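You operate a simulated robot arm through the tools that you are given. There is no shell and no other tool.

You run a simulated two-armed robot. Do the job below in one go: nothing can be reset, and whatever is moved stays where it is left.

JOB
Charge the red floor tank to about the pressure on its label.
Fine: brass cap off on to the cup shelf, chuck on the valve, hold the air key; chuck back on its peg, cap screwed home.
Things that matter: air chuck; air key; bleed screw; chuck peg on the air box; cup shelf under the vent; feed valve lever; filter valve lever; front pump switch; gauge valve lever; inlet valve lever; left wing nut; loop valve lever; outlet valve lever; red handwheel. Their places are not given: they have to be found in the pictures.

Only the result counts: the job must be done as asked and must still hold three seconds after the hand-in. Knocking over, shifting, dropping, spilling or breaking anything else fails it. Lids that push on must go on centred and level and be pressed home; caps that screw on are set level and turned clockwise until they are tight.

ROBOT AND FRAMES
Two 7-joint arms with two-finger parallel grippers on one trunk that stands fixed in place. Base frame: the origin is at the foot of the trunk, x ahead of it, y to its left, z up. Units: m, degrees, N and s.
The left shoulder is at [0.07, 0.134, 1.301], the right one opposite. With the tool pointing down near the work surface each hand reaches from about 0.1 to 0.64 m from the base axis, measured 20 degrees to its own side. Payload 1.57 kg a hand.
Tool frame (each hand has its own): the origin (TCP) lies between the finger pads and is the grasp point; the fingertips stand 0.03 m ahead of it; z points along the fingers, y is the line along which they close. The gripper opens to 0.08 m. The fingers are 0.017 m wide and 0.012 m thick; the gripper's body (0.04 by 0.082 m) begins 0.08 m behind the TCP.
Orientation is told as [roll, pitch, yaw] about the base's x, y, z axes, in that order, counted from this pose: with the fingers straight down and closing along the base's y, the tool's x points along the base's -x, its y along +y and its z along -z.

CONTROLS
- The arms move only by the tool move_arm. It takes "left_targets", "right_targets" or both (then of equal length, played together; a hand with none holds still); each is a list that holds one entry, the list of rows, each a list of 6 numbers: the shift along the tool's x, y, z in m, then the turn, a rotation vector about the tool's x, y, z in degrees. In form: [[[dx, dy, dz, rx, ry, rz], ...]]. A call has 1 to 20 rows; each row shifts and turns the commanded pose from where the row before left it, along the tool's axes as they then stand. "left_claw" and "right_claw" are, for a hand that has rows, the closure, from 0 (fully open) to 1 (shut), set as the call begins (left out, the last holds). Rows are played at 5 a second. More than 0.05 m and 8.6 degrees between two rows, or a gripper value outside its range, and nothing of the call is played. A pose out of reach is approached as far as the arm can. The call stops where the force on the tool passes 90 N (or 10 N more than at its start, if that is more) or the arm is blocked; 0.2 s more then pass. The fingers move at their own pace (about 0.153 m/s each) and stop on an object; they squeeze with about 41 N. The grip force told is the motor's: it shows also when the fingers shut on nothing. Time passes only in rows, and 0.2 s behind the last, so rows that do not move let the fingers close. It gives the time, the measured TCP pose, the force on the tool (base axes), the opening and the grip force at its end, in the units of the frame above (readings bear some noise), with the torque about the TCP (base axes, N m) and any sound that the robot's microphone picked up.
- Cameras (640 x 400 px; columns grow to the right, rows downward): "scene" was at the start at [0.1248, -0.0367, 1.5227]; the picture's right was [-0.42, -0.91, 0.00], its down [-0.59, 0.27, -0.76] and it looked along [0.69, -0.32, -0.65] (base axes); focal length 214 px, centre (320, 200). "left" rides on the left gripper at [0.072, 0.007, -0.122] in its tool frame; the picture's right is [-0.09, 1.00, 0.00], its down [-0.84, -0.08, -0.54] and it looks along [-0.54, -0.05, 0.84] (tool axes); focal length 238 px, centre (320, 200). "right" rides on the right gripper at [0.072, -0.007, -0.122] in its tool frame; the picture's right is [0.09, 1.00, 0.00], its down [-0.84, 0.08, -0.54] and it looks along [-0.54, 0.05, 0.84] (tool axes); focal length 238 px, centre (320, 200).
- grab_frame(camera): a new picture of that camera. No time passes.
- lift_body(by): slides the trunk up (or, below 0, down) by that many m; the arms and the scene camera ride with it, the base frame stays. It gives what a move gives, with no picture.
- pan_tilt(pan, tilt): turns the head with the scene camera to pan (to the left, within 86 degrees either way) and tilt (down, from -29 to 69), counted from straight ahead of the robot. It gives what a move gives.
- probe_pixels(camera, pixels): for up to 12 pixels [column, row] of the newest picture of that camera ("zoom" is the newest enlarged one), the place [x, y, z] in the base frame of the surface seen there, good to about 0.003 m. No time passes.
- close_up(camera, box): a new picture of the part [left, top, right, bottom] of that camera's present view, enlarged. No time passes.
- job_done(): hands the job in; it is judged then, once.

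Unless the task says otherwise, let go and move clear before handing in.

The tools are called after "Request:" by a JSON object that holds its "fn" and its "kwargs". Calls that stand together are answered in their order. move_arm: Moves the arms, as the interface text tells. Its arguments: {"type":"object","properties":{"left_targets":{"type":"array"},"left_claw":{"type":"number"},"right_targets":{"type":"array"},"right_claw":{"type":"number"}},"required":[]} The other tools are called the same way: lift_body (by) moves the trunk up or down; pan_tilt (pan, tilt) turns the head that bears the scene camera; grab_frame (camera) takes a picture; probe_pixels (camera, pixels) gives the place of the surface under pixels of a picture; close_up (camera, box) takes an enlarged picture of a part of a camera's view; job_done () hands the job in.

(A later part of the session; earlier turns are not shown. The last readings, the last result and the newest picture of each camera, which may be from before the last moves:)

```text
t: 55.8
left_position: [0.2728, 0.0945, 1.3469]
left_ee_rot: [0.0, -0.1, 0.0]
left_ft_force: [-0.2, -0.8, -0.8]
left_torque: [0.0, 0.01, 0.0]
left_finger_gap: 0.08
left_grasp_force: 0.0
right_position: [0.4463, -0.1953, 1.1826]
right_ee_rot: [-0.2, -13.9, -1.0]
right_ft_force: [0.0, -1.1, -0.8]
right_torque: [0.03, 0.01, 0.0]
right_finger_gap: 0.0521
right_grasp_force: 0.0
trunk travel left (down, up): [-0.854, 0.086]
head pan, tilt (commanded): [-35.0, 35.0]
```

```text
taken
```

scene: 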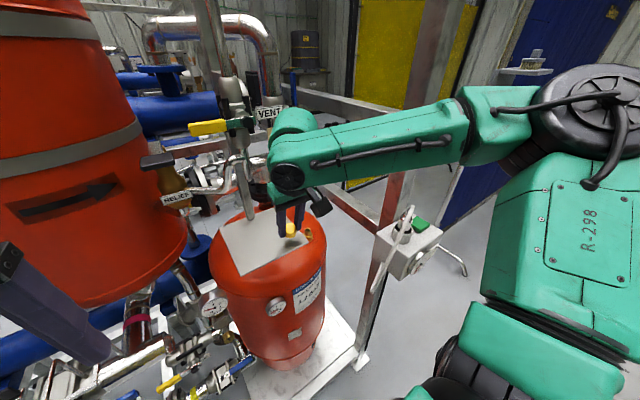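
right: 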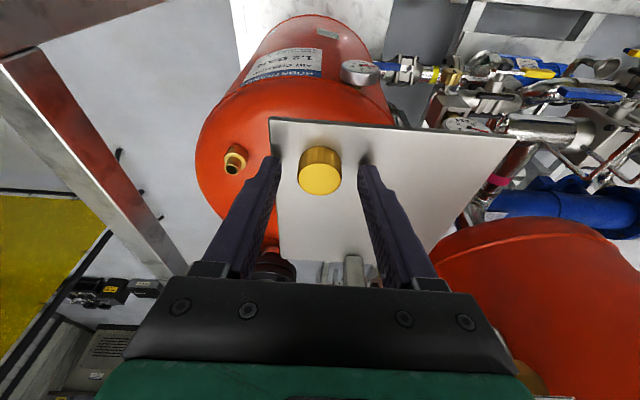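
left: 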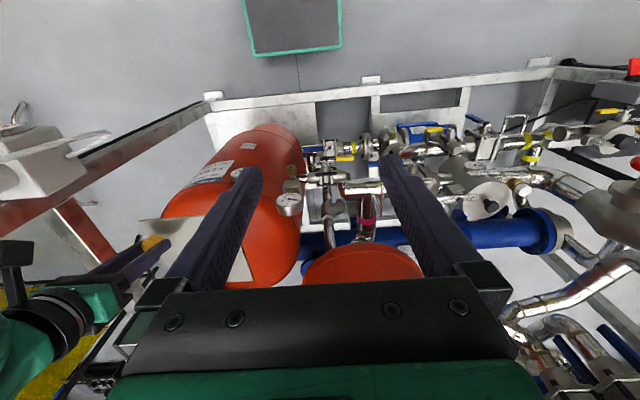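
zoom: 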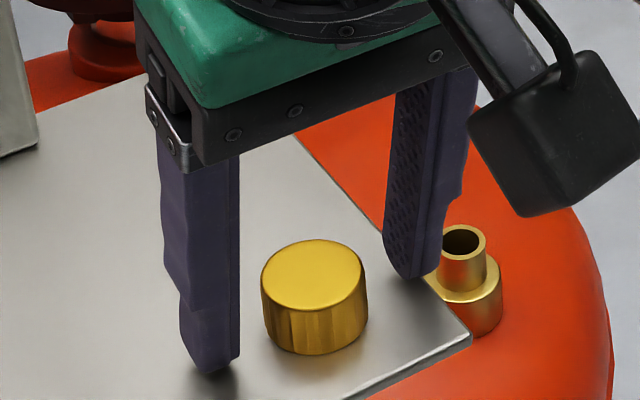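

The cap stands flat on the shelf. I'll back the hand out along its axis, then level it and move toward the chuck.

Request:
{"fn": "move_arm", "kwargs": {"right_targets": [[[0, 0, -0.01, 0, 0, 0], [0, 0, -0.01, 0, 0, 0], [0, 0, -0.01, 0, 0, 0], [0, 0, -0.01, 0, 0, 0], [0, 0, -0.015, 0, 0, 0], [0, 0, -0.02, 0, 0, 0], [0, 0, -0.02, 0, 0, 0], [0, 0, -0.02, 0, 0, 0]]]}}

Request:
{"fn": "grab_frame", "kwargs": {"camera": "scene"}}

Request:
{"fn": "grab_frame", "kwargs": {"camera": "right"}}

```text
t: 57.5
left_position: [0.2721, 0.0951, 1.3471]
left_ee_rot: [0.0, 0.1, 0.0]
left_ft_force: [0.5, -0.5, -1.0]
left_torque: [0.01, 0.0, -0.02]
left_finger_gap: 0.0803
left_grasp_force: 0.1
right_position: [0.4171, -0.1923, 1.2949]
right_ee_rot: [-0.2, -13.8, -1.1]
right_ft_force: [0.2, 0.3, 0.4]
right_torque: [-0.02, 0.0, 0.01]
right_finger_gap: 0.0521
right_grasp_force: 0.0
trunk travel left (down, up): [-0.854, 0.086]
head pan, tilt (commanded): [-35.0, 35.0]
```

```text
taken
```

scene: 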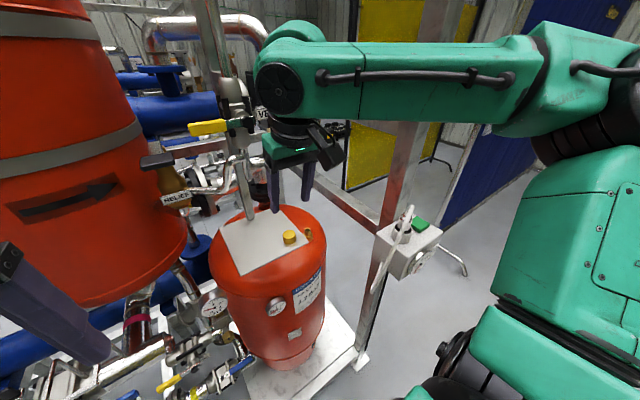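

```text
taken
```

right: 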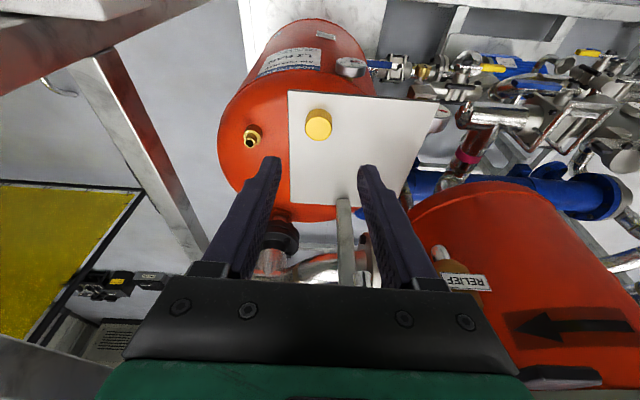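

The cap is safe on the shelf at px (289,237). I'll move the right hand to -y, level it, and look at the chuck from above.

Request:
{"fn": "move_arm", "kwargs": {"right_targets": [[[0, -0.02, 0, 0, 0, 0], [0, -0.02, 0, 0, 0, 0], [0, -0.02, 0, 0, 0, 0], [0, -0.02, 0, 0, 0, 0], [0, -0.02, 0, 0, 0, 0], [0, -0.02, 0, 0, 0, 0], [0, -0.02, 0, 0, 0, 0], [0, -0.02, 0, 0, 0, 0], [0, 0, 0, 0, 7, 0], [0, 0, 0, 0, 6.8, 0], [0.02, -0.015, 0, 0, 0, 0], [0.02, -0.015, 0, 0, 0, 0], [0.02, -0.01, 0, 0, 0, 0]]], "right_claw": 0}}

Request:
{"fn": "grab_frame", "kwargs": {"camera": "right"}}

Request:
{"fn": "pan_tilt", "kwargs": {"pan": -55, "tilt": 40}}

Request:
{"fn": "grab_frame", "kwargs": {"camera": "scene"}}

```text
t: 60.4
left_position: [0.2737, 0.0941, 1.3465]
left_ee_rot: [0.1, 0.0, 0.1]
left_ft_force: [-0.7, -1.2, -0.4]
left_torque: [0.0, 0.01, 0.0]
left_finger_gap: 0.08
left_grasp_force: 0.1
right_position: [0.3539, -0.3939, 1.2946]
right_ee_rot: [-0.2, 0.0, -1.0]
right_ft_force: [0.3, -0.6, -0.8]
right_torque: [-0.01, 0.03, 0.0]
right_finger_gap: 0.0801
right_grasp_force: 0.1
trunk travel left (down, up): [-0.854, 0.086]
head pan, tilt (commanded): [-35.0, 35.0]
```

```text
taken
```

right: 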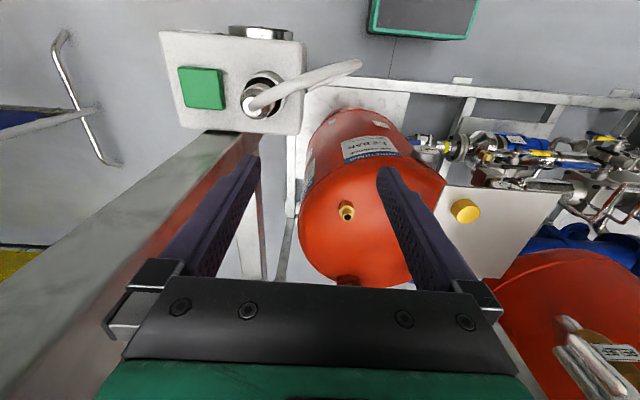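

```text
t: 61.2
left_position: [0.2743, 0.0935, 1.3479]
left_ee_rot: [0.0, -0.1, 0.0]
left_ft_force: [0.0, 0.2, 0.0]
left_torque: [0.02, -0.01, -0.02]
left_finger_gap: 0.08
left_grasp_force: 0.0
right_position: [0.3541, -0.3945, 1.2938]
right_ee_rot: [-0.1, -0.1, -1.2]
right_ft_force: [-0.1, 0.3, 0.4]
right_torque: [0.0, -0.01, -0.01]
right_finger_gap: 0.08
right_grasp_force: 0.1
trunk travel left (down, up): [-0.854, 0.086]
head pan, tilt (commanded): [-55.0, 40.0]
```

```text
taken
```

scene: 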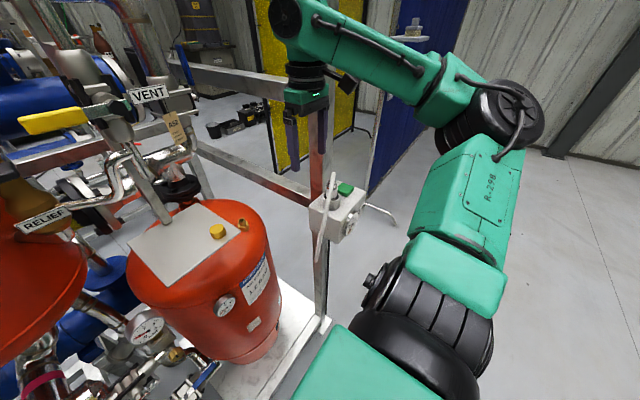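

Request:
{"fn": "close_up", "kwargs": {"camera": "right", "box": [150, 20, 370, 140]}}

Request:
{"fn": "probe_pixels", "kwargs": {"camera": "zoom", "pixels": [[300, 240], [322, 160], [340, 220], [290, 175], [420, 200], [520, 160], [560, 130], [150, 190], [90, 150], [200, 225], [270, 250], [350, 90]]}}

Request:
{"fn": "close_up", "kwargs": {"camera": "scene", "box": [300, 165, 380, 255]}}

```text
2.91 times, centred on (260, 80) of right
```

zoom: 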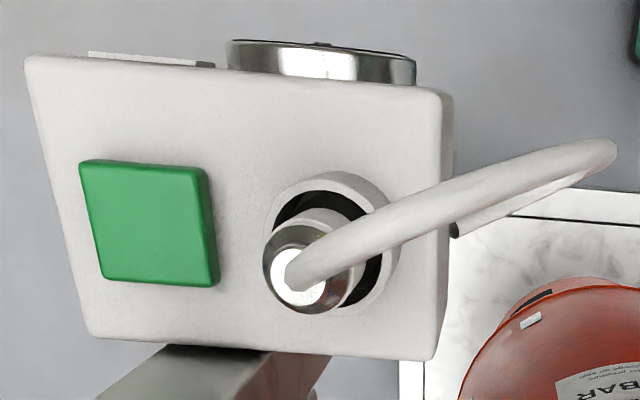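

```text
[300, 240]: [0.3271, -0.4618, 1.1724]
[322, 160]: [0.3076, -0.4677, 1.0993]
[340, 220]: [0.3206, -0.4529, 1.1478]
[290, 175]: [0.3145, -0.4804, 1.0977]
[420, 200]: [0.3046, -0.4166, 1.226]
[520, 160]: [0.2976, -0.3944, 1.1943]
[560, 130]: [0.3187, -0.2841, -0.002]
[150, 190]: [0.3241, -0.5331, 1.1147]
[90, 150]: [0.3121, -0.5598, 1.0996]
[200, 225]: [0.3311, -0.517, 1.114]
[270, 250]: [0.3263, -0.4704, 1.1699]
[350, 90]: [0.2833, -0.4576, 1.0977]
```

```text
4.44 times, centred on (340, 210) of scene
```

zoom: 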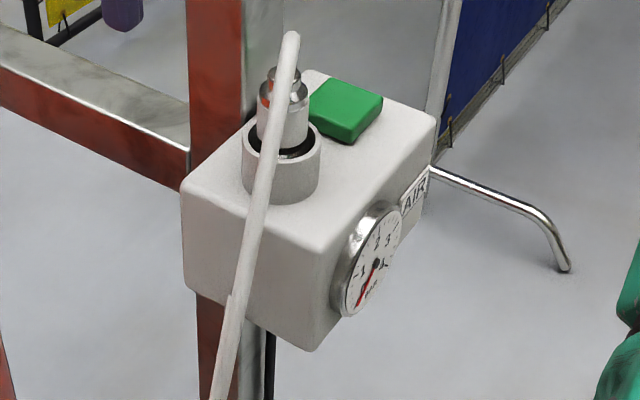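

The chuck stands in an open ring on the box with the hose leaving toward +y. I'll zoom in further to measure the chuck axis and ring height.

Request:
{"fn": "close_up", "kwargs": {"camera": "right", "box": [230, 60, 300, 130]}}

Request:
{"fn": "probe_pixels", "kwargs": {"camera": "zoom", "pixels": [[190, 240], [225, 290], [330, 260], [260, 185], [300, 195], [400, 180], [160, 170], [310, 110], [230, 130], [195, 190], [290, 320], [370, 290]]}}

Request:
{"fn": "close_up", "kwargs": {"camera": "scene", "box": [322, 165, 362, 215]}}

```text
5.71 times, centred on (265, 95) of right
```

zoom: 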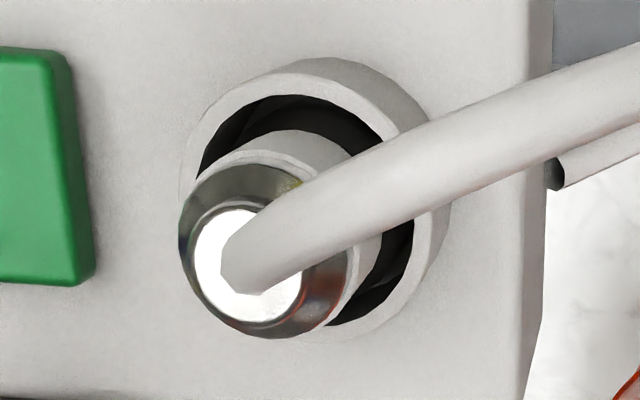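

```text
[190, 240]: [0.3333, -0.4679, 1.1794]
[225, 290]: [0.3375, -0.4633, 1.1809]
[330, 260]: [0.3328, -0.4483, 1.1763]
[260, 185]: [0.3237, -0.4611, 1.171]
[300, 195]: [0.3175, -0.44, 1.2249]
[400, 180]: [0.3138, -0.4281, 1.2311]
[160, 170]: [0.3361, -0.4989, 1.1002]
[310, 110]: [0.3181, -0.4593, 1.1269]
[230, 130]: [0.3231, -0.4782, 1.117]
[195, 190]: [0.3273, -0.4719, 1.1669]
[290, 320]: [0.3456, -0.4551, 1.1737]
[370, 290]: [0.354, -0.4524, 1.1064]
```

```text
8.00 times, centred on (342, 190) of scene
```

zoom: 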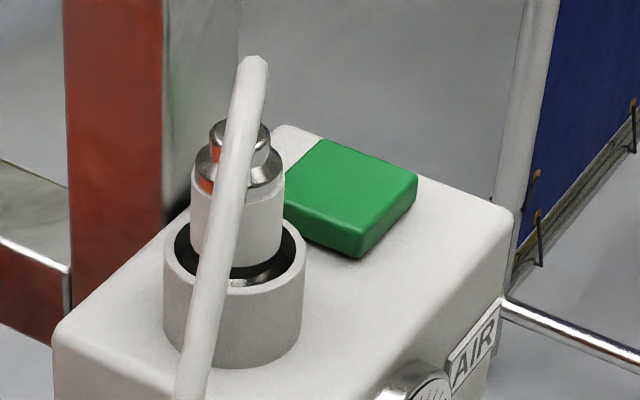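

Chuck axis ≈ (0.335,-0.458), ring top z≈1.128, chuck body up to z≈1.165, hose peak ≈1.235. I'll rise 2 cm, yaw to -50° so the hose passes between the fingers, and centre over the chuck.

Request:
{"fn": "move_arm", "kwargs": {"right_targets": [[[0, 0, -0.01, 0, 0, 0], [0, 0, -0.01, 0, 0, 0], [0, 0, 0, 0, 0, 8.2], [0, 0, 0, 0, 0, 8.2], [0, 0, 0, 0, 0, 8.2], [0, 0, 0, 0, 0, 8.2], [0, 0, 0, 0, 0, 8.2], [0, 0, 0, 0, 0, 8.0], [-0.0091, -0.01385, 0, 0, 0, 0], [-0.0091, -0.01385, 0, 0, 0, 0], [-0.0091, -0.01385, 0, 0, 0, 0], [-0.0091, -0.01385, 0, 0, 0, 0]]]}}

Request:
{"fn": "grab_frame", "kwargs": {"camera": "right"}}

Request:
{"fn": "grab_frame", "kwargs": {"camera": "scene"}}

```text
t: 63.8
left_position: [0.2731, 0.0927, 1.3466]
left_ee_rot: [-0.1, 0.0, -0.1]
left_ft_force: [-0.1, -1.1, 0.5]
left_torque: [0.02, 0.0, -0.01]
left_finger_gap: 0.08
left_grasp_force: 0.0
right_position: [0.3361, -0.4564, 1.3152]
right_ee_rot: [0.0, -0.2, -50.2]
right_ft_force: [-0.1, 0.5, 0.2]
right_torque: [-0.02, 0.02, -0.02]
right_finger_gap: 0.0802
right_grasp_force: 0.1
trunk travel left (down, up): [-0.854, 0.086]
head pan, tilt (commanded): [-55.0, 40.0]
```

```text
taken
```

right: 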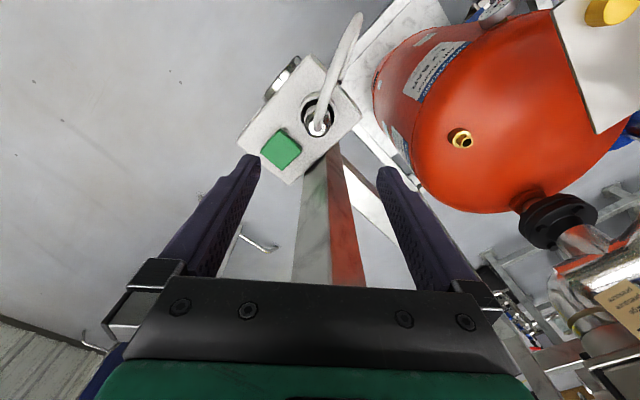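

```text
taken
```

scene: 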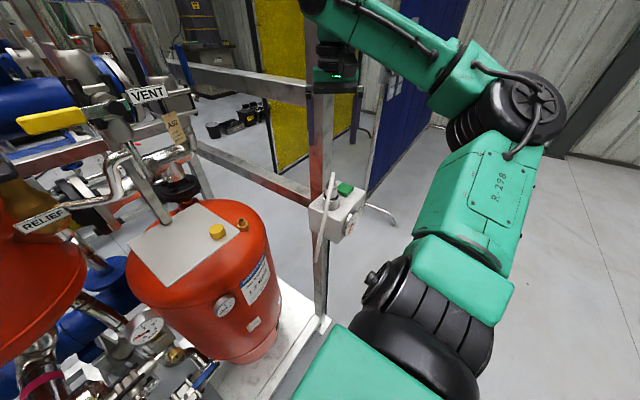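

The chuck appears near (317,122) in the hand view; I'll zoom for exact centring.

Request:
{"fn": "close_up", "kwargs": {"camera": "right", "box": [285, 85, 355, 145]}}

Request:
{"fn": "probe_pixels", "kwargs": {"camera": "zoom", "pixels": [[310, 260], [260, 260], [360, 250], [310, 300], [330, 210], [240, 230], [400, 250], [320, 120], [370, 170]]}}

```text
6.67 times, centred on (320, 115) of right
```

zoom: 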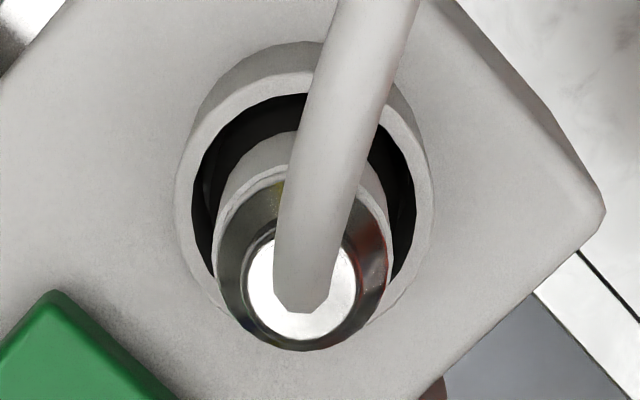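

```text
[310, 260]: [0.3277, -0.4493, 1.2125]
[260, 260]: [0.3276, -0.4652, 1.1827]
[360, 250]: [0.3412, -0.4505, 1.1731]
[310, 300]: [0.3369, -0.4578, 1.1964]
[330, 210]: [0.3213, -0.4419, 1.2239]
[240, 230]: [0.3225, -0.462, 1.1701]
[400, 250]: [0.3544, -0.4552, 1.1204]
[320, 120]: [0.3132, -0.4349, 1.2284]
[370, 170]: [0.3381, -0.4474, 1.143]
```

Centre offset is about (-0.001,-0.003) m. I'll correct it and descend 0.10 with fingers open, hose between them.

Request:
{"fn": "move_arm", "kwargs": {"right_targets": [[[-0.0018, -0.003, 0, 0, 0, 0], [0, 0, 0.02, 0, 0, 0], [0, 0, 0.02, 0, 0, 0], [0, 0, 0.02, 0, 0, 0], [0, 0, 0.02, 0, 0, 0], [0, 0, 0.02, 0, 0, 0]]]}}

Request:
{"fn": "grab_frame", "kwargs": {"camera": "right"}}

Request:
{"fn": "close_up", "kwargs": {"camera": "scene", "box": [280, 120, 400, 260]}}

```text
t: 65.2
left_position: [0.2725, 0.0942, 1.3468]
left_ee_rot: [0.1, 0.1, 0.0]
left_ft_force: [0.4, 0.6, 0.5]
left_torque: [0.02, -0.03, 0.01]
left_finger_gap: 0.0801
left_grasp_force: 0.0
right_position: [0.3338, -0.4587, 1.2158]
right_ee_rot: [0.0, -0.1, -50.1]
right_ft_force: [0.6, 0.1, -0.1]
right_torque: [-0.04, 0.0, -0.01]
right_finger_gap: 0.0801
right_grasp_force: 0.1
trunk travel left (down, up): [-0.854, 0.086]
head pan, tilt (commanded): [-55.0, 40.0]
```

```text
taken
```

right: 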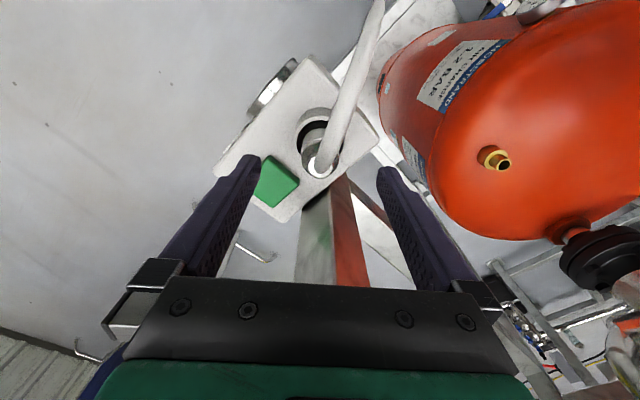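

```text
2.86 times, centred on (340, 190) of scene
```

zoom: 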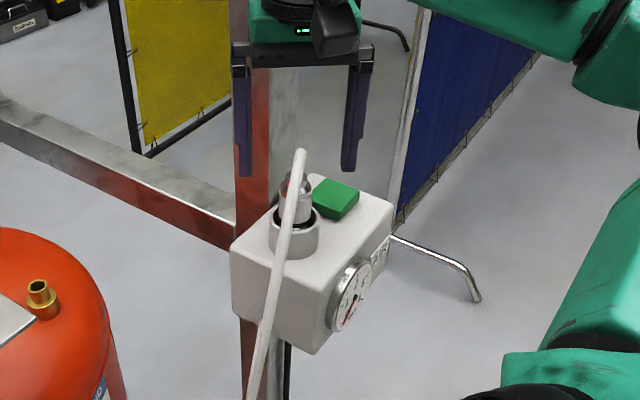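

I'll zoom in the hand view for the fine alignment before the last descent.

Request:
{"fn": "close_up", "kwargs": {"camera": "right", "box": [280, 90, 380, 190]}}

Request:
{"fn": "probe_pixels", "kwargs": {"camera": "zoom", "pixels": [[235, 250], [330, 270], [275, 330], [260, 180], [360, 40], [400, 10], [320, 160]]}}

```text
4.00 times, centred on (330, 140) of right
```

zoom: 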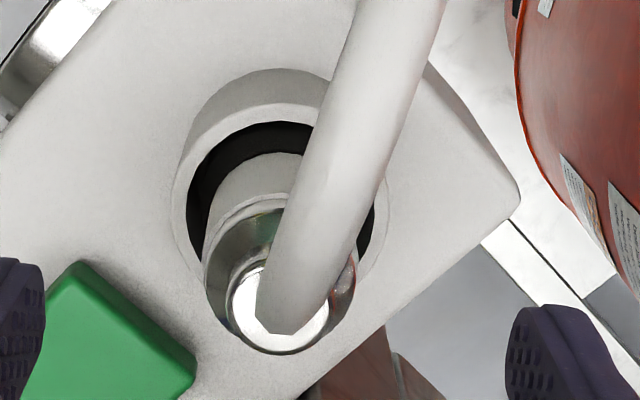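

```text
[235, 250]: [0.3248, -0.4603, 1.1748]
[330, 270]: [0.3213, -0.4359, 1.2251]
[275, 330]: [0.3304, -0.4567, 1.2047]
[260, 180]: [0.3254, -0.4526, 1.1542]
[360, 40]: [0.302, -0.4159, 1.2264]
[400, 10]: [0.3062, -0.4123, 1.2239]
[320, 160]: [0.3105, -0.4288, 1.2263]
```

Aligned laterally (nipple at (320,166)). Descending the last 5 cm to TCP z≈1.167.

Request:
{"fn": "move_arm", "kwargs": {"right_targets": [[[0.0015, 0, 0.01, 0, 0, 0], [0, 0, 0.01, 0, 0, 0], [0, 0, 0.01, 0, 0, 0], [0, 0, 0.01, 0, 0, 0], [0, 0, 0.008, 0, 0, 0]]]}}

Request:
{"fn": "grab_frame", "kwargs": {"camera": "right"}}

Request:
{"fn": "close_up", "kwargs": {"camera": "scene", "box": [300, 140, 380, 240]}}

```text
t: 66.4
left_position: [0.2725, 0.0942, 1.3476]
left_ee_rot: [0.0, -0.1, 0.0]
left_ft_force: [-0.1, -0.5, -1.2]
left_torque: [-0.01, -0.01, 0.01]
left_finger_gap: 0.0801
left_grasp_force: 0.1
right_position: [0.3336, -0.4579, 1.1672]
right_ee_rot: [0.1, -0.1, -50.1]
right_ft_force: [-0.3, 0.0, -0.5]
right_torque: [-0.02, 0.0, 0.0]
right_finger_gap: 0.08
right_grasp_force: 0.1
trunk travel left (down, up): [-0.854, 0.086]
head pan, tilt (commanded): [-55.0, 40.0]
```

```text
taken
```

right: 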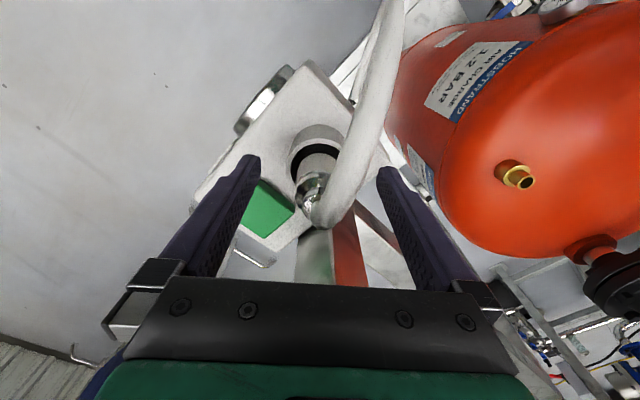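

```text
4.00 times, centred on (340, 190) of scene
```

zoom: 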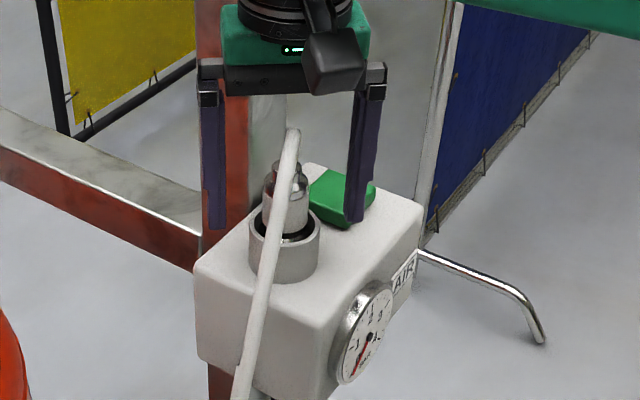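

The fingers straddle the chuck body above the ring, clear of the key. Closing.

Request:
{"fn": "move_arm", "kwargs": {"right_targets": [[[0, 0, 0, 0, 0, 0], [0, 0, 0, 0, 0, 0], [0, 0, 0, 0, 0, 0], [0, 0, 0, 0, 0, 0]]], "right_claw": 1}}

Request:
{"fn": "grab_frame", "kwargs": {"camera": "right"}}

Request:
{"fn": "close_up", "kwargs": {"camera": "scene", "box": [300, 140, 380, 240]}}

```text
t: 67.4
left_position: [0.2719, 0.0935, 1.3464]
left_ee_rot: [0.1, 0.0, 0.0]
left_ft_force: [-0.3, -0.7, -0.7]
left_torque: [0.01, -0.01, -0.02]
left_finger_gap: 0.0802
left_grasp_force: 0.1
right_position: [0.3334, -0.4555, 1.1674]
right_ee_rot: [0.0, -0.1, -50.1]
right_ft_force: [0.8, -0.2, -0.2]
right_torque: [0.04, 0.0, 0.02]
right_finger_gap: 0.0294
right_grasp_force: 39.3
trunk travel left (down, up): [-0.854, 0.086]
head pan, tilt (commanded): [-55.0, 40.0]
```

```text
taken
```

right: 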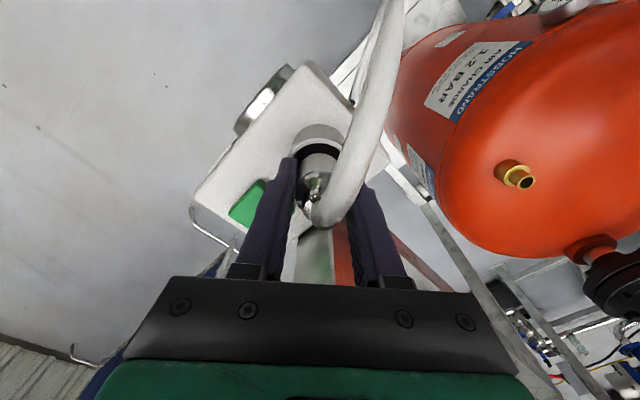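

```text
4.00 times, centred on (340, 190) of scene
```

zoom: 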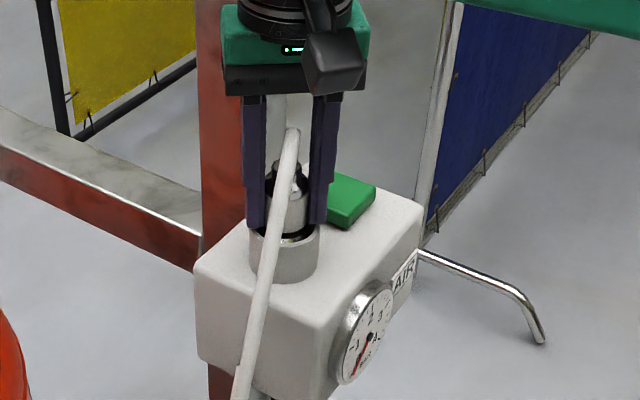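

Chuck gripped (gap 0.0294). I'll lift it straight up slowly, watching the force.

Request:
{"fn": "move_arm", "kwargs": {"right_targets": [[[0, 0, -0.004, 0, 0, 0], [0, 0, -0.004, 0, 0, 0], [0, 0, -0.004, 0, 0, 0], [0, 0, -0.008, 0, 0, 0], [0, 0, -0.01, 0, 0, 0], [0, 0, -0.01, 0, 0, 0]]]}}

Request:
{"fn": "grab_frame", "kwargs": {"camera": "right"}}

Request:
{"fn": "close_up", "kwargs": {"camera": "scene", "box": [300, 120, 380, 240]}}

```text
t: 68.8
left_position: [0.2731, 0.0948, 1.3468]
left_ee_rot: [0.0, 0.0, 0.1]
left_ft_force: [0.6, -0.1, 0.4]
left_torque: [-0.05, 0.03, -0.01]
left_finger_gap: 0.0801
left_grasp_force: 0.0
right_position: [0.334, -0.4574, 1.2079]
right_ee_rot: [0.0, -0.1, -50.1]
right_ft_force: [-0.5, -0.9, -2.0]
right_torque: [0.0, -0.05, 0.0]
right_finger_gap: 0.0292
right_grasp_force: 38.8
trunk travel left (down, up): [-0.854, 0.086]
head pan, tilt (commanded): [-55.0, 40.0]
```

```text
taken
```

right: 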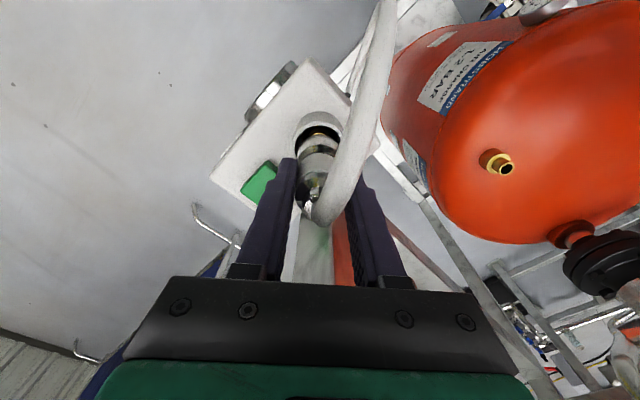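

```text
3.33 times, centred on (340, 180) of scene
```

zoom: 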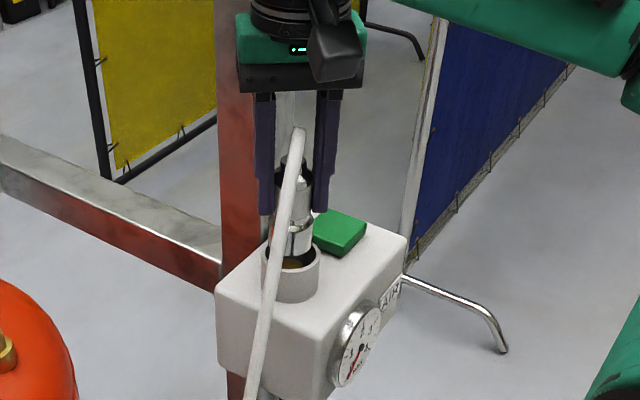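

The chuck lifts cleanly (about 2 N). I'll raise another 7 cm and look at its length.

Request:
{"fn": "move_arm", "kwargs": {"right_targets": [[[0, 0, -0.014, 0, 0, 0], [0, 0, -0.014, 0, 0, 0], [0, 0, -0.014, 0, 0, 0], [0, 0, -0.014, 0, 0, 0], [0, 0, -0.014, 0, 0, 0]]]}}

Request:
{"fn": "close_up", "kwargs": {"camera": "scene", "box": [300, 90, 380, 240]}}

Request:
{"fn": "grab_frame", "kwargs": {"camera": "scene"}}

Request:
{"fn": "close_up", "kwargs": {"camera": "right", "box": [240, 70, 400, 240]}}

```text
t: 70.0
left_position: [0.2732, 0.0933, 1.3472]
left_ee_rot: [0.0, 0.0, 0.0]
left_ft_force: [-0.3, 0.4, 0.1]
left_torque: [0.0, 0.01, -0.02]
left_finger_gap: 0.08
left_grasp_force: 0.0
right_position: [0.334, -0.4591, 1.2775]
right_ee_rot: [0.0, -0.1, -50.0]
right_ft_force: [-0.1, -0.3, -1.0]
right_torque: [0.01, 0.02, 0.0]
right_finger_gap: 0.0291
right_grasp_force: 39.0
trunk travel left (down, up): [-0.854, 0.086]
head pan, tilt (commanded): [-55.0, 40.0]
```

```text
2.67 times, centred on (340, 165) of scene
```

zoom: 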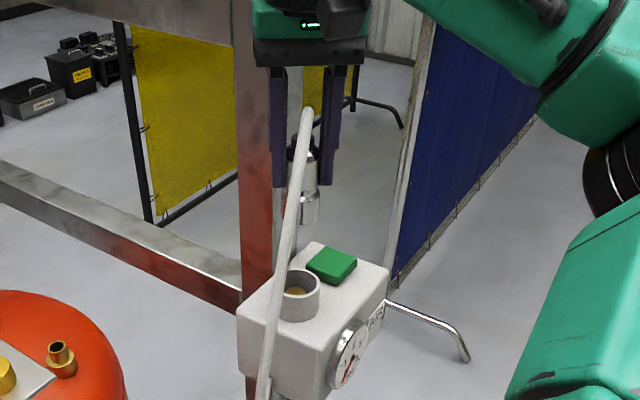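

```text
taken
```

scene: 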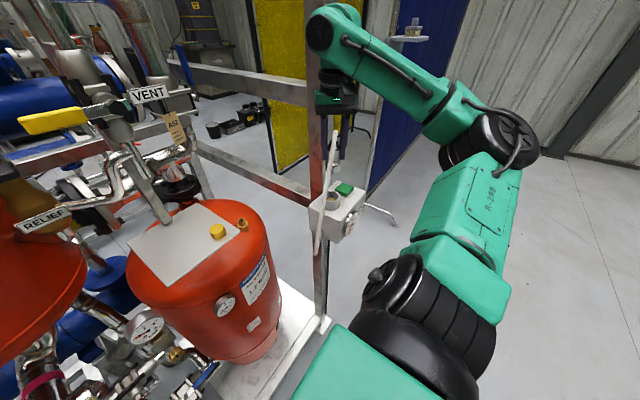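

```text
2.35 times, centred on (320, 155) of right
```

zoom: 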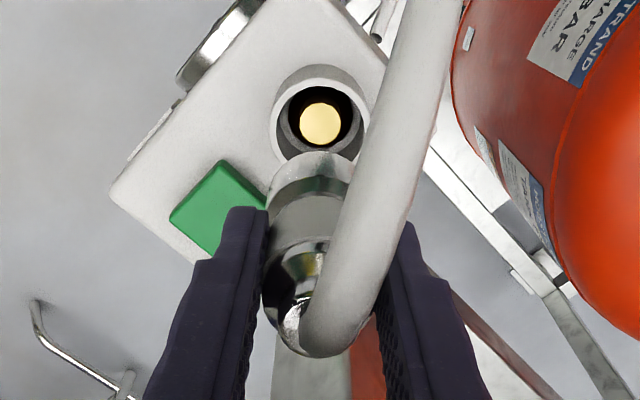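

The brass peg inside the ring is visible at (320,122) of the hand zoom, and the chuck bottom in the scene zoom. I'll probe both.

Request:
{"fn": "probe_pixels", "kwargs": {"camera": "zoom", "pixels": [[320, 122], [303, 122], [337, 122], [320, 104], [320, 142], [276, 125], [365, 120], [320, 75], [310, 160], [290, 185], [335, 160], [300, 175]]}}

Request:
{"fn": "close_up", "kwargs": {"camera": "scene", "box": [320, 130, 360, 180]}}

Request:
{"fn": "probe_pixels", "kwargs": {"camera": "zoom", "pixels": [[200, 330], [230, 350], [260, 330], [230, 300], [260, 280], [270, 240], [280, 180], [200, 200]]}}

```text
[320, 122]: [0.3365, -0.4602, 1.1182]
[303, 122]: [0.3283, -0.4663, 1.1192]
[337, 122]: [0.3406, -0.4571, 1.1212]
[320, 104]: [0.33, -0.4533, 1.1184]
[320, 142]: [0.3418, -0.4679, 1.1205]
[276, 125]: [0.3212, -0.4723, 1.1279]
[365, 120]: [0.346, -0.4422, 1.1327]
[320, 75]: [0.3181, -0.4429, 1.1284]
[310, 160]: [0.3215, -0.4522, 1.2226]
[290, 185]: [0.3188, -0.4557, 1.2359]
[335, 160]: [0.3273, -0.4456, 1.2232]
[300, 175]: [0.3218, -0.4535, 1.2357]
```

```text
8.00 times, centred on (340, 155) of scene
```

zoom: 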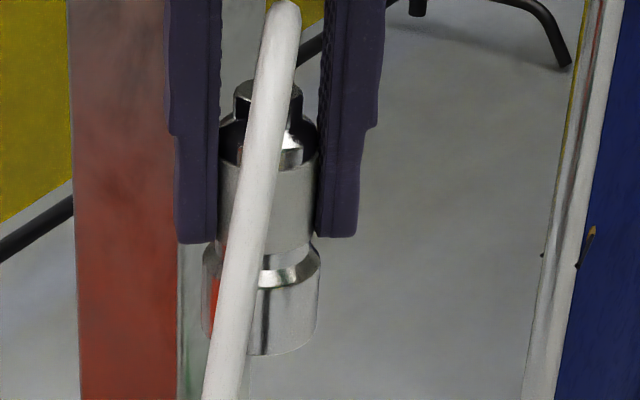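

```text
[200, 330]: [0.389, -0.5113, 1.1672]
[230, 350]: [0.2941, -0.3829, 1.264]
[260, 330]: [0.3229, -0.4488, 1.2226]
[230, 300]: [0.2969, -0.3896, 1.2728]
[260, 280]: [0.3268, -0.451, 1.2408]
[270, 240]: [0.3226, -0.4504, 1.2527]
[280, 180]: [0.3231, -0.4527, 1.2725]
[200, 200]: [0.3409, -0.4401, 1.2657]
```

Peg centre ≈ (0.336,-0.460), top z≈1.119; the chuck bottom hangs about 0.0625 below the TCP. I'll carry it: first +y clear of the post, unwind the yaw to 0, then out over the valve while descending to z≈1.18.

Request:
{"fn": "move_arm", "kwargs": {"right_targets": [[[0.0153, 0.0129, 0, 0, 0, 0], [0.0153, 0.0129, 0, 0, 0, 0], [0.0153, 0.0129, 0, 0, 0, 0], [0.0153, 0.0129, 0, 0, 0, 0], [0.0153, 0.0129, 0, 0, 0, 0], [0, 0, 0, 0, 0, -8.3], [0, 0, 0, 0, 0, -8.3], [0, 0, 0, 0, 0, -8.3], [0, 0, 0, 0, 0, -8.3], [0, 0, 0, 0, 0, -8.3], [0, 0, 0, 0, 0, -8.3]]]}}

Request:
{"fn": "grab_frame", "kwargs": {"camera": "scene"}}

Request:
{"fn": "grab_frame", "kwargs": {"camera": "right"}}

```text
t: 72.4
left_position: [0.2726, 0.0929, 1.3472]
left_ee_rot: [0.0, 0.0, 0.0]
left_ft_force: [0.4, -0.3, -0.2]
left_torque: [0.0, 0.01, 0.01]
left_finger_gap: 0.0799
left_grasp_force: 0.1
right_position: [0.334, -0.3591, 1.2779]
right_ee_rot: [0.0, -0.1, -0.2]
right_ft_force: [-0.3, -0.2, -1.0]
right_torque: [-0.01, 0.01, 0.0]
right_finger_gap: 0.029
right_grasp_force: 39.0
trunk travel left (down, up): [-0.854, 0.086]
head pan, tilt (commanded): [-55.0, 40.0]
```

```text
taken
```

scene: 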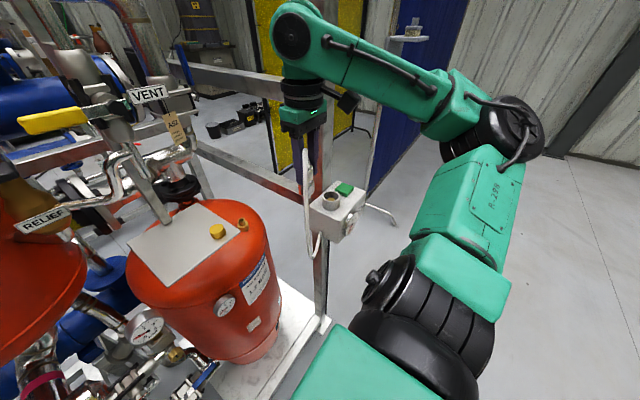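

```text
taken
```

right: 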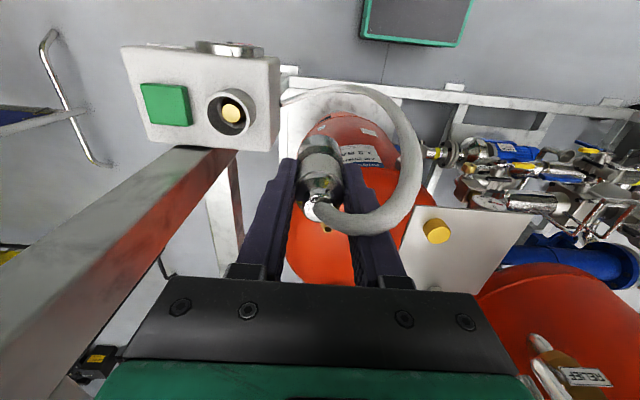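

The hose follows in a loop and all is clear. Now moving out over the valve while descending to z≈1.178.

Request:
{"fn": "move_arm", "kwargs": {"right_targets": [[[-0.0202, 0.0033, 0.0083, 0, 0, 0], [-0.0202, 0.0033, 0.0083, 0, 0, 0], [-0.0202, 0.0033, 0.0083, 0, 0, 0], [-0.0202, 0.0033, 0.0083, 0, 0, 0], [-0.0202, 0.0033, 0.0083, 0, 0, 0], [-0.0202, 0.0033, 0.0083, 0, 0, 0], [-0.0202, 0.0033, 0.0083, 0, 0, 0], [-0.0202, 0.0033, 0.0083, 0, 0, 0], [-0.0202, 0.0033, 0.0083, 0, 0, 0], [-0.0202, 0.0033, 0.0083, 0, 0, 0], [-0.0202, 0.0033, 0.0083, 0, 0, 0], [-0.0198, 0.0027, 0.0087, 0, 0, 0]]]}}

Request:
{"fn": "grab_frame", "kwargs": {"camera": "scene"}}

Request:
{"fn": "grab_frame", "kwargs": {"camera": "right"}}

```text
t: 75.0
left_position: [0.2751, 0.0939, 1.3466]
left_ee_rot: [0.0, 0.1, 0.1]
left_ft_force: [0.0, -0.2, -0.1]
left_torque: [-0.01, 0.03, 0.02]
left_finger_gap: 0.08
left_grasp_force: 0.1
right_position: [0.5769, -0.3219, 1.1772]
right_ee_rot: [0.0, 0.1, -0.3]
right_ft_force: [0.6, -0.1, -0.5]
right_torque: [-0.01, 0.06, 0.02]
right_finger_gap: 0.0289
right_grasp_force: 38.9
trunk travel left (down, up): [-0.854, 0.086]
head pan, tilt (commanded): [-55.0, 40.0]
```

```text
taken
```

scene: 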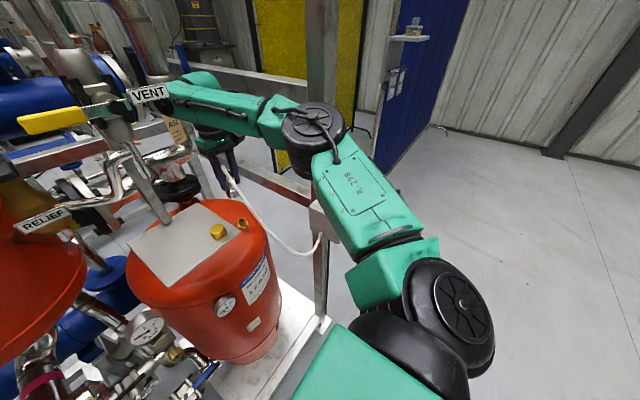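

```text
taken
```

right: 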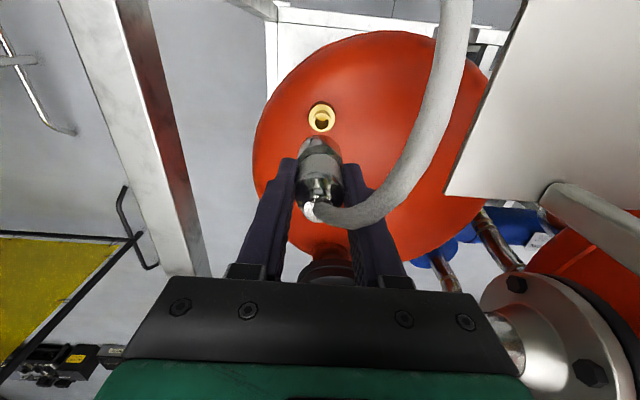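

The chuck is right above the valve (stem at (322,117) in the hand view). I'll lower the trunk 0.075, leaving about 2 cm above the stem.

Request:
{"fn": "lift_body", "kwargs": {"by": -0.075}}

Request:
{"fn": "grab_frame", "kwargs": {"camera": "right"}}

Request:
{"fn": "grab_frame", "kwargs": {"camera": "scene"}}

Request:
{"fn": "close_up", "kwargs": {"camera": "right", "box": [280, 100, 360, 180]}}

```text
t: 76.1
left_position: [0.2733, 0.0932, 1.2727]
left_ee_rot: [-0.1, 0.1, 0.0]
left_ft_force: [-0.2, 0.3, 0.3]
left_torque: [0.02, -0.02, 0.0]
left_finger_gap: 0.08
left_grasp_force: 0.0
right_position: [0.5753, -0.3215, 1.1046]
right_ee_rot: [-0.1, -0.1, -0.3]
right_ft_force: [-0.3, 0.3, -1.2]
right_torque: [-0.02, 0.03, 0.0]
right_finger_gap: 0.0291
right_grasp_force: 38.6
trunk travel left (down, up): [-0.779, 0.161]
head pan, tilt (commanded): [-55.0, 40.0]
```

```text
taken
```

right: 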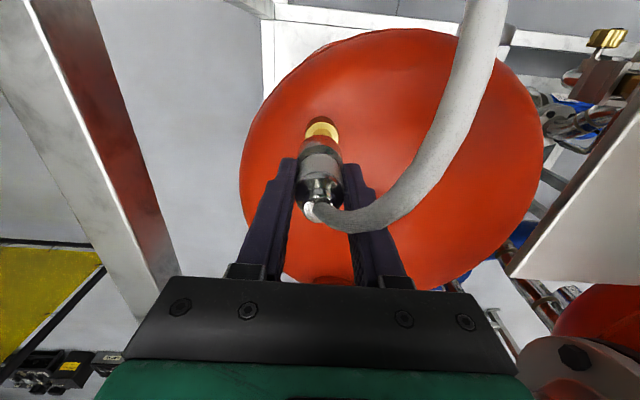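

```text
taken
```

scene: 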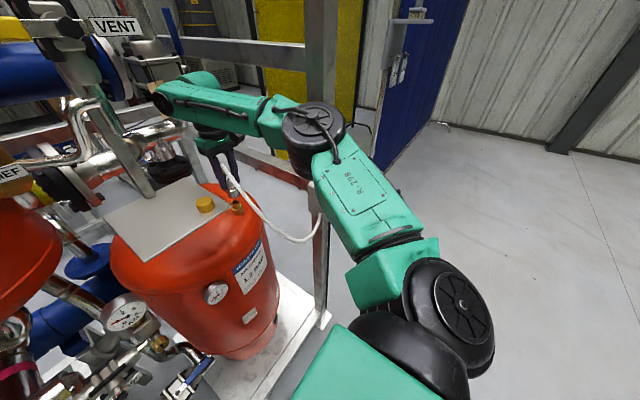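

```text
5.00 times, centred on (320, 140) of right
```

zoom: 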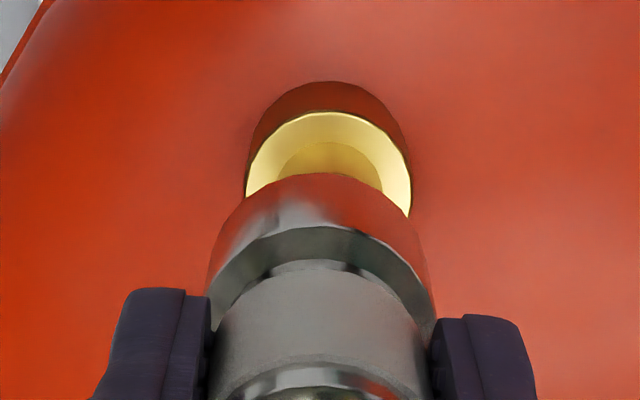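

In the hand zoom the valve collar centre (329) is about 2 px right of the chuck centre (319), so I need about +2 mm in y. I'll check the other direction from the scene camera.

Request:
{"fn": "close_up", "kwargs": {"camera": "scene", "box": [205, 140, 265, 220]}}

Request:
{"fn": "probe_pixels", "kwargs": {"camera": "zoom", "pixels": [[375, 320], [360, 300], [375, 345], [340, 250], [370, 260], [330, 230], [310, 210]]}}

```text
5.00 times, centred on (235, 180) of scene
```

zoom: 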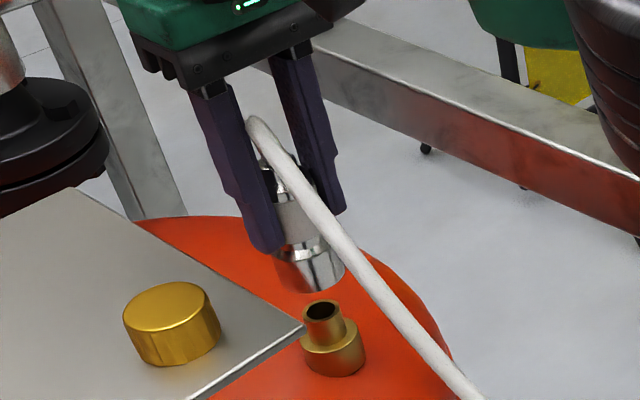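

```text
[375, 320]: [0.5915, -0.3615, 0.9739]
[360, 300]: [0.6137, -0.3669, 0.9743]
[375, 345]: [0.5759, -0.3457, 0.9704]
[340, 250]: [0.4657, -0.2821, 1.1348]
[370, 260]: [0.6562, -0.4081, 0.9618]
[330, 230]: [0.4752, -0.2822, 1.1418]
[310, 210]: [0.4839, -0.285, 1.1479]
```

I'll zoom more tightly on the chuck mouth and stem to measure their alignment along the vertical.

Request:
{"fn": "close_up", "kwargs": {"camera": "scene", "box": [220, 180, 250, 220]}}

Request:
{"fn": "probe_pixels", "kwargs": {"camera": "zoom", "pixels": [[300, 150], [230, 130], [370, 150], [320, 210], [260, 200], [350, 260], [300, 320], [330, 330], [400, 350], [280, 285]]}}

```text
10.00 times, centred on (235, 200) of scene
```

zoom: 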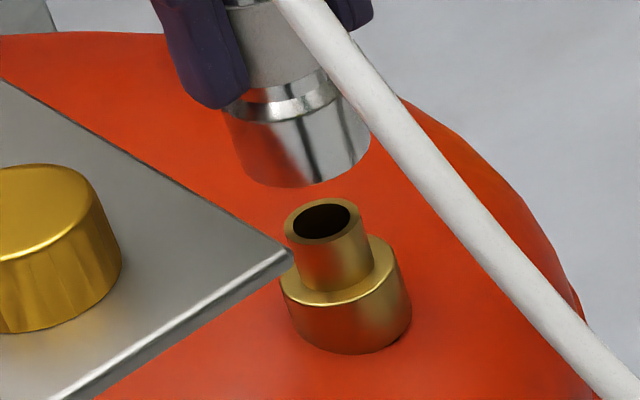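

```text
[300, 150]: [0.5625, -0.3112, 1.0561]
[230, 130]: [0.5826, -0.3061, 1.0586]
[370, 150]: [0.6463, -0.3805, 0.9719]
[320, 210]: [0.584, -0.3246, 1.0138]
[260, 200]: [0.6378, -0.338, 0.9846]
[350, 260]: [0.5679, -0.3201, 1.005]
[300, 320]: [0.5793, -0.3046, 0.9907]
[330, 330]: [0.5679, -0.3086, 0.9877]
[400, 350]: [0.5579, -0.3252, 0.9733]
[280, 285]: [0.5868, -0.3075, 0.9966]
```

The chuck is about 1 mm too far in +x and 2 mm too far in -y relative to the stem. I'll correct that and lower until the mouth is just over the stem.

Request:
{"fn": "move_arm", "kwargs": {"right_targets": [[[0.001, 0.002, 0, 0, 0, 0], [0, 0, 0.008, 0, 0, 0], [0, 0, 0.008, 0, 0, 0], [0, 0, 0.004, 0, 0, 0], [0, 0, 0, 0, 0, 0]]]}}

Request:
{"fn": "close_up", "kwargs": {"camera": "scene", "box": [220, 180, 250, 220]}}

Request:
{"fn": "close_up", "kwargs": {"camera": "right", "box": [280, 100, 360, 180]}}

```text
t: 77.3
left_position: [0.2724, 0.0934, 1.2722]
left_ee_rot: [-0.1, 0.0, 0.0]
left_ft_force: [0.1, -0.3, 0.1]
left_torque: [0.0, -0.02, 0.0]
left_finger_gap: 0.0799
left_grasp_force: 0.0
right_position: [0.5735, -0.3208, 1.0847]
right_ee_rot: [-0.2, -0.1, -0.2]
right_ft_force: [-0.5, -0.5, -0.6]
right_torque: [0.02, 0.01, -0.01]
right_finger_gap: 0.0292
right_grasp_force: 38.7
trunk travel left (down, up): [-0.779, 0.161]
head pan, tilt (commanded): [-55.0, 40.0]
```

```text
10.00 times, centred on (235, 200) of scene
```

zoom: 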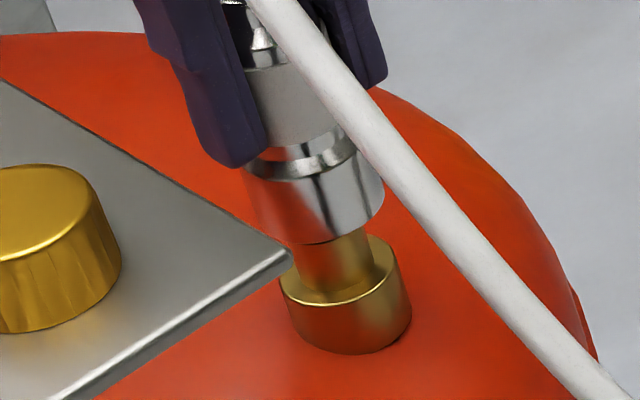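

```text
5.00 times, centred on (320, 140) of right
```

zoom: 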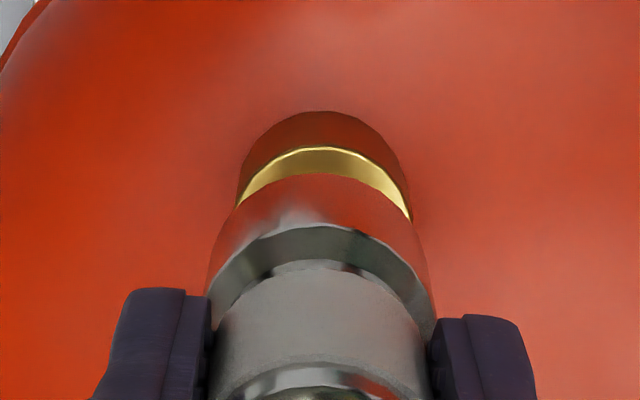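

Alignment is within about 1 mm. I'll make a last 1 mm trim and press down gently in 3 mm steps.

Request:
{"fn": "move_arm", "kwargs": {"right_targets": [[[0.001, 0.0005, 0, 0, 0, 0], [0, 0, 0.003, 0, 0, 0], [0, 0, 0.003, 0, 0, 0], [0, 0, 0.003, 0, 0, 0], [0, 0, 0.003, 0, 0, 0]]]}}

Request:
{"fn": "close_up", "kwargs": {"camera": "scene", "box": [220, 180, 250, 220]}}

```text
t: 78.5
left_position: [0.2737, 0.0935, 1.2723]
left_ee_rot: [0.0, 0.0, 0.0]
left_ft_force: [0.6, 1.2, -0.4]
left_torque: [-0.03, 0.0, 0.01]
left_finger_gap: 0.08
left_grasp_force: 0.0
right_position: [0.574, -0.3192, 1.0714]
right_ee_rot: [-0.1, -0.1, -0.3]
right_ft_force: [0.2, 0.1, -1.4]
right_torque: [0.0, -0.02, 0.04]
right_finger_gap: 0.0291
right_grasp_force: 38.9
trunk travel left (down, up): [-0.779, 0.161]
head pan, tilt (commanded): [-55.0, 40.0]
```

```text
10.00 times, centred on (235, 200) of scene
```

zoom: 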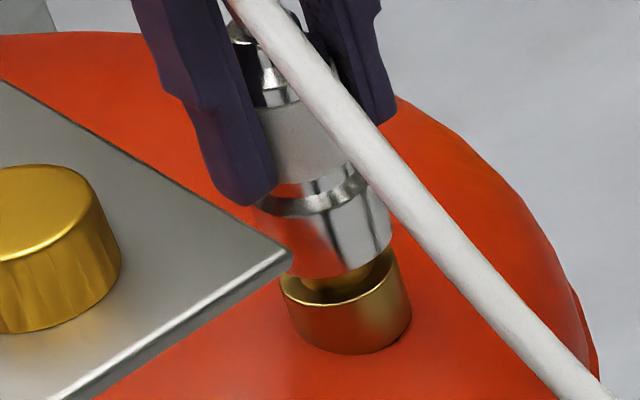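

The chuck slid over the stem without resistance. Continuing down in small steps.

Request:
{"fn": "move_arm", "kwargs": {"right_targets": [[[0, 0, 0.003, 0, 0, 0], [0, 0, 0.003, 0, 0, 0], [0, 0, 0.002, 0, 0, 0]]]}}

Request:
{"fn": "close_up", "kwargs": {"camera": "scene", "box": [220, 180, 250, 220]}}

```text
t: 79.3
left_position: [0.2733, 0.0936, 1.2716]
left_ee_rot: [0.0, 0.0, 0.0]
left_ft_force: [0.1, 0.3, -0.2]
left_torque: [0.01, -0.04, -0.01]
left_finger_gap: 0.0798
left_grasp_force: 0.1
right_position: [0.5738, -0.3199, 1.0637]
right_ee_rot: [-0.1, -0.1, -0.3]
right_ft_force: [1.0, -0.7, -1.8]
right_torque: [-0.01, -0.02, 0.0]
right_finger_gap: 0.0288
right_grasp_force: 38.9
trunk travel left (down, up): [-0.779, 0.161]
head pan, tilt (commanded): [-55.0, 40.0]
```

```text
10.00 times, centred on (235, 200) of scene
```

zoom: 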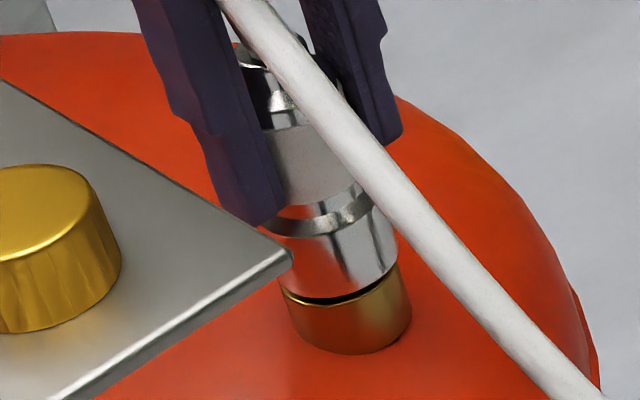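

The chuck mouth is within a few mm of the collar. Pressing further in 2 mm steps to seat it.

Request:
{"fn": "move_arm", "kwargs": {"right_targets": [[[0, 0, 0.002, 0, 0, 0], [0, 0, 0.002, 0, 0, 0], [0, 0, 0.002, 0, 0, 0]]]}}

Request:
{"fn": "close_up", "kwargs": {"camera": "scene", "box": [220, 180, 250, 220]}}

```text
t: 80.1
left_position: [0.2729, 0.0934, 1.271]
left_ee_rot: [0.0, 0.1, 0.0]
left_ft_force: [0.4, -0.1, 0.0]
left_torque: [0.01, 0.01, -0.02]
left_finger_gap: 0.08
left_grasp_force: 0.1
right_position: [0.5752, -0.3193, 1.0597]
right_ee_rot: [-0.1, -0.4, -0.3]
right_ft_force: [3.8, -2.0, 6.7]
right_torque: [-0.06, -0.12, 0.05]
right_finger_gap: 0.029
right_grasp_force: 38.8
trunk travel left (down, up): [-0.779, 0.161]
head pan, tilt (commanded): [-55.0, 40.0]
```

```text
10.00 times, centred on (235, 200) of scene
```

zoom: 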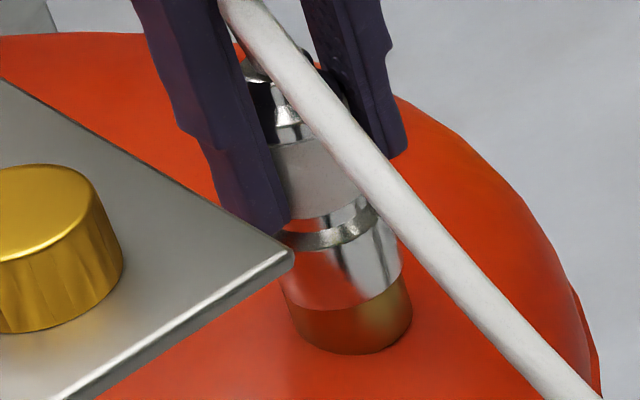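

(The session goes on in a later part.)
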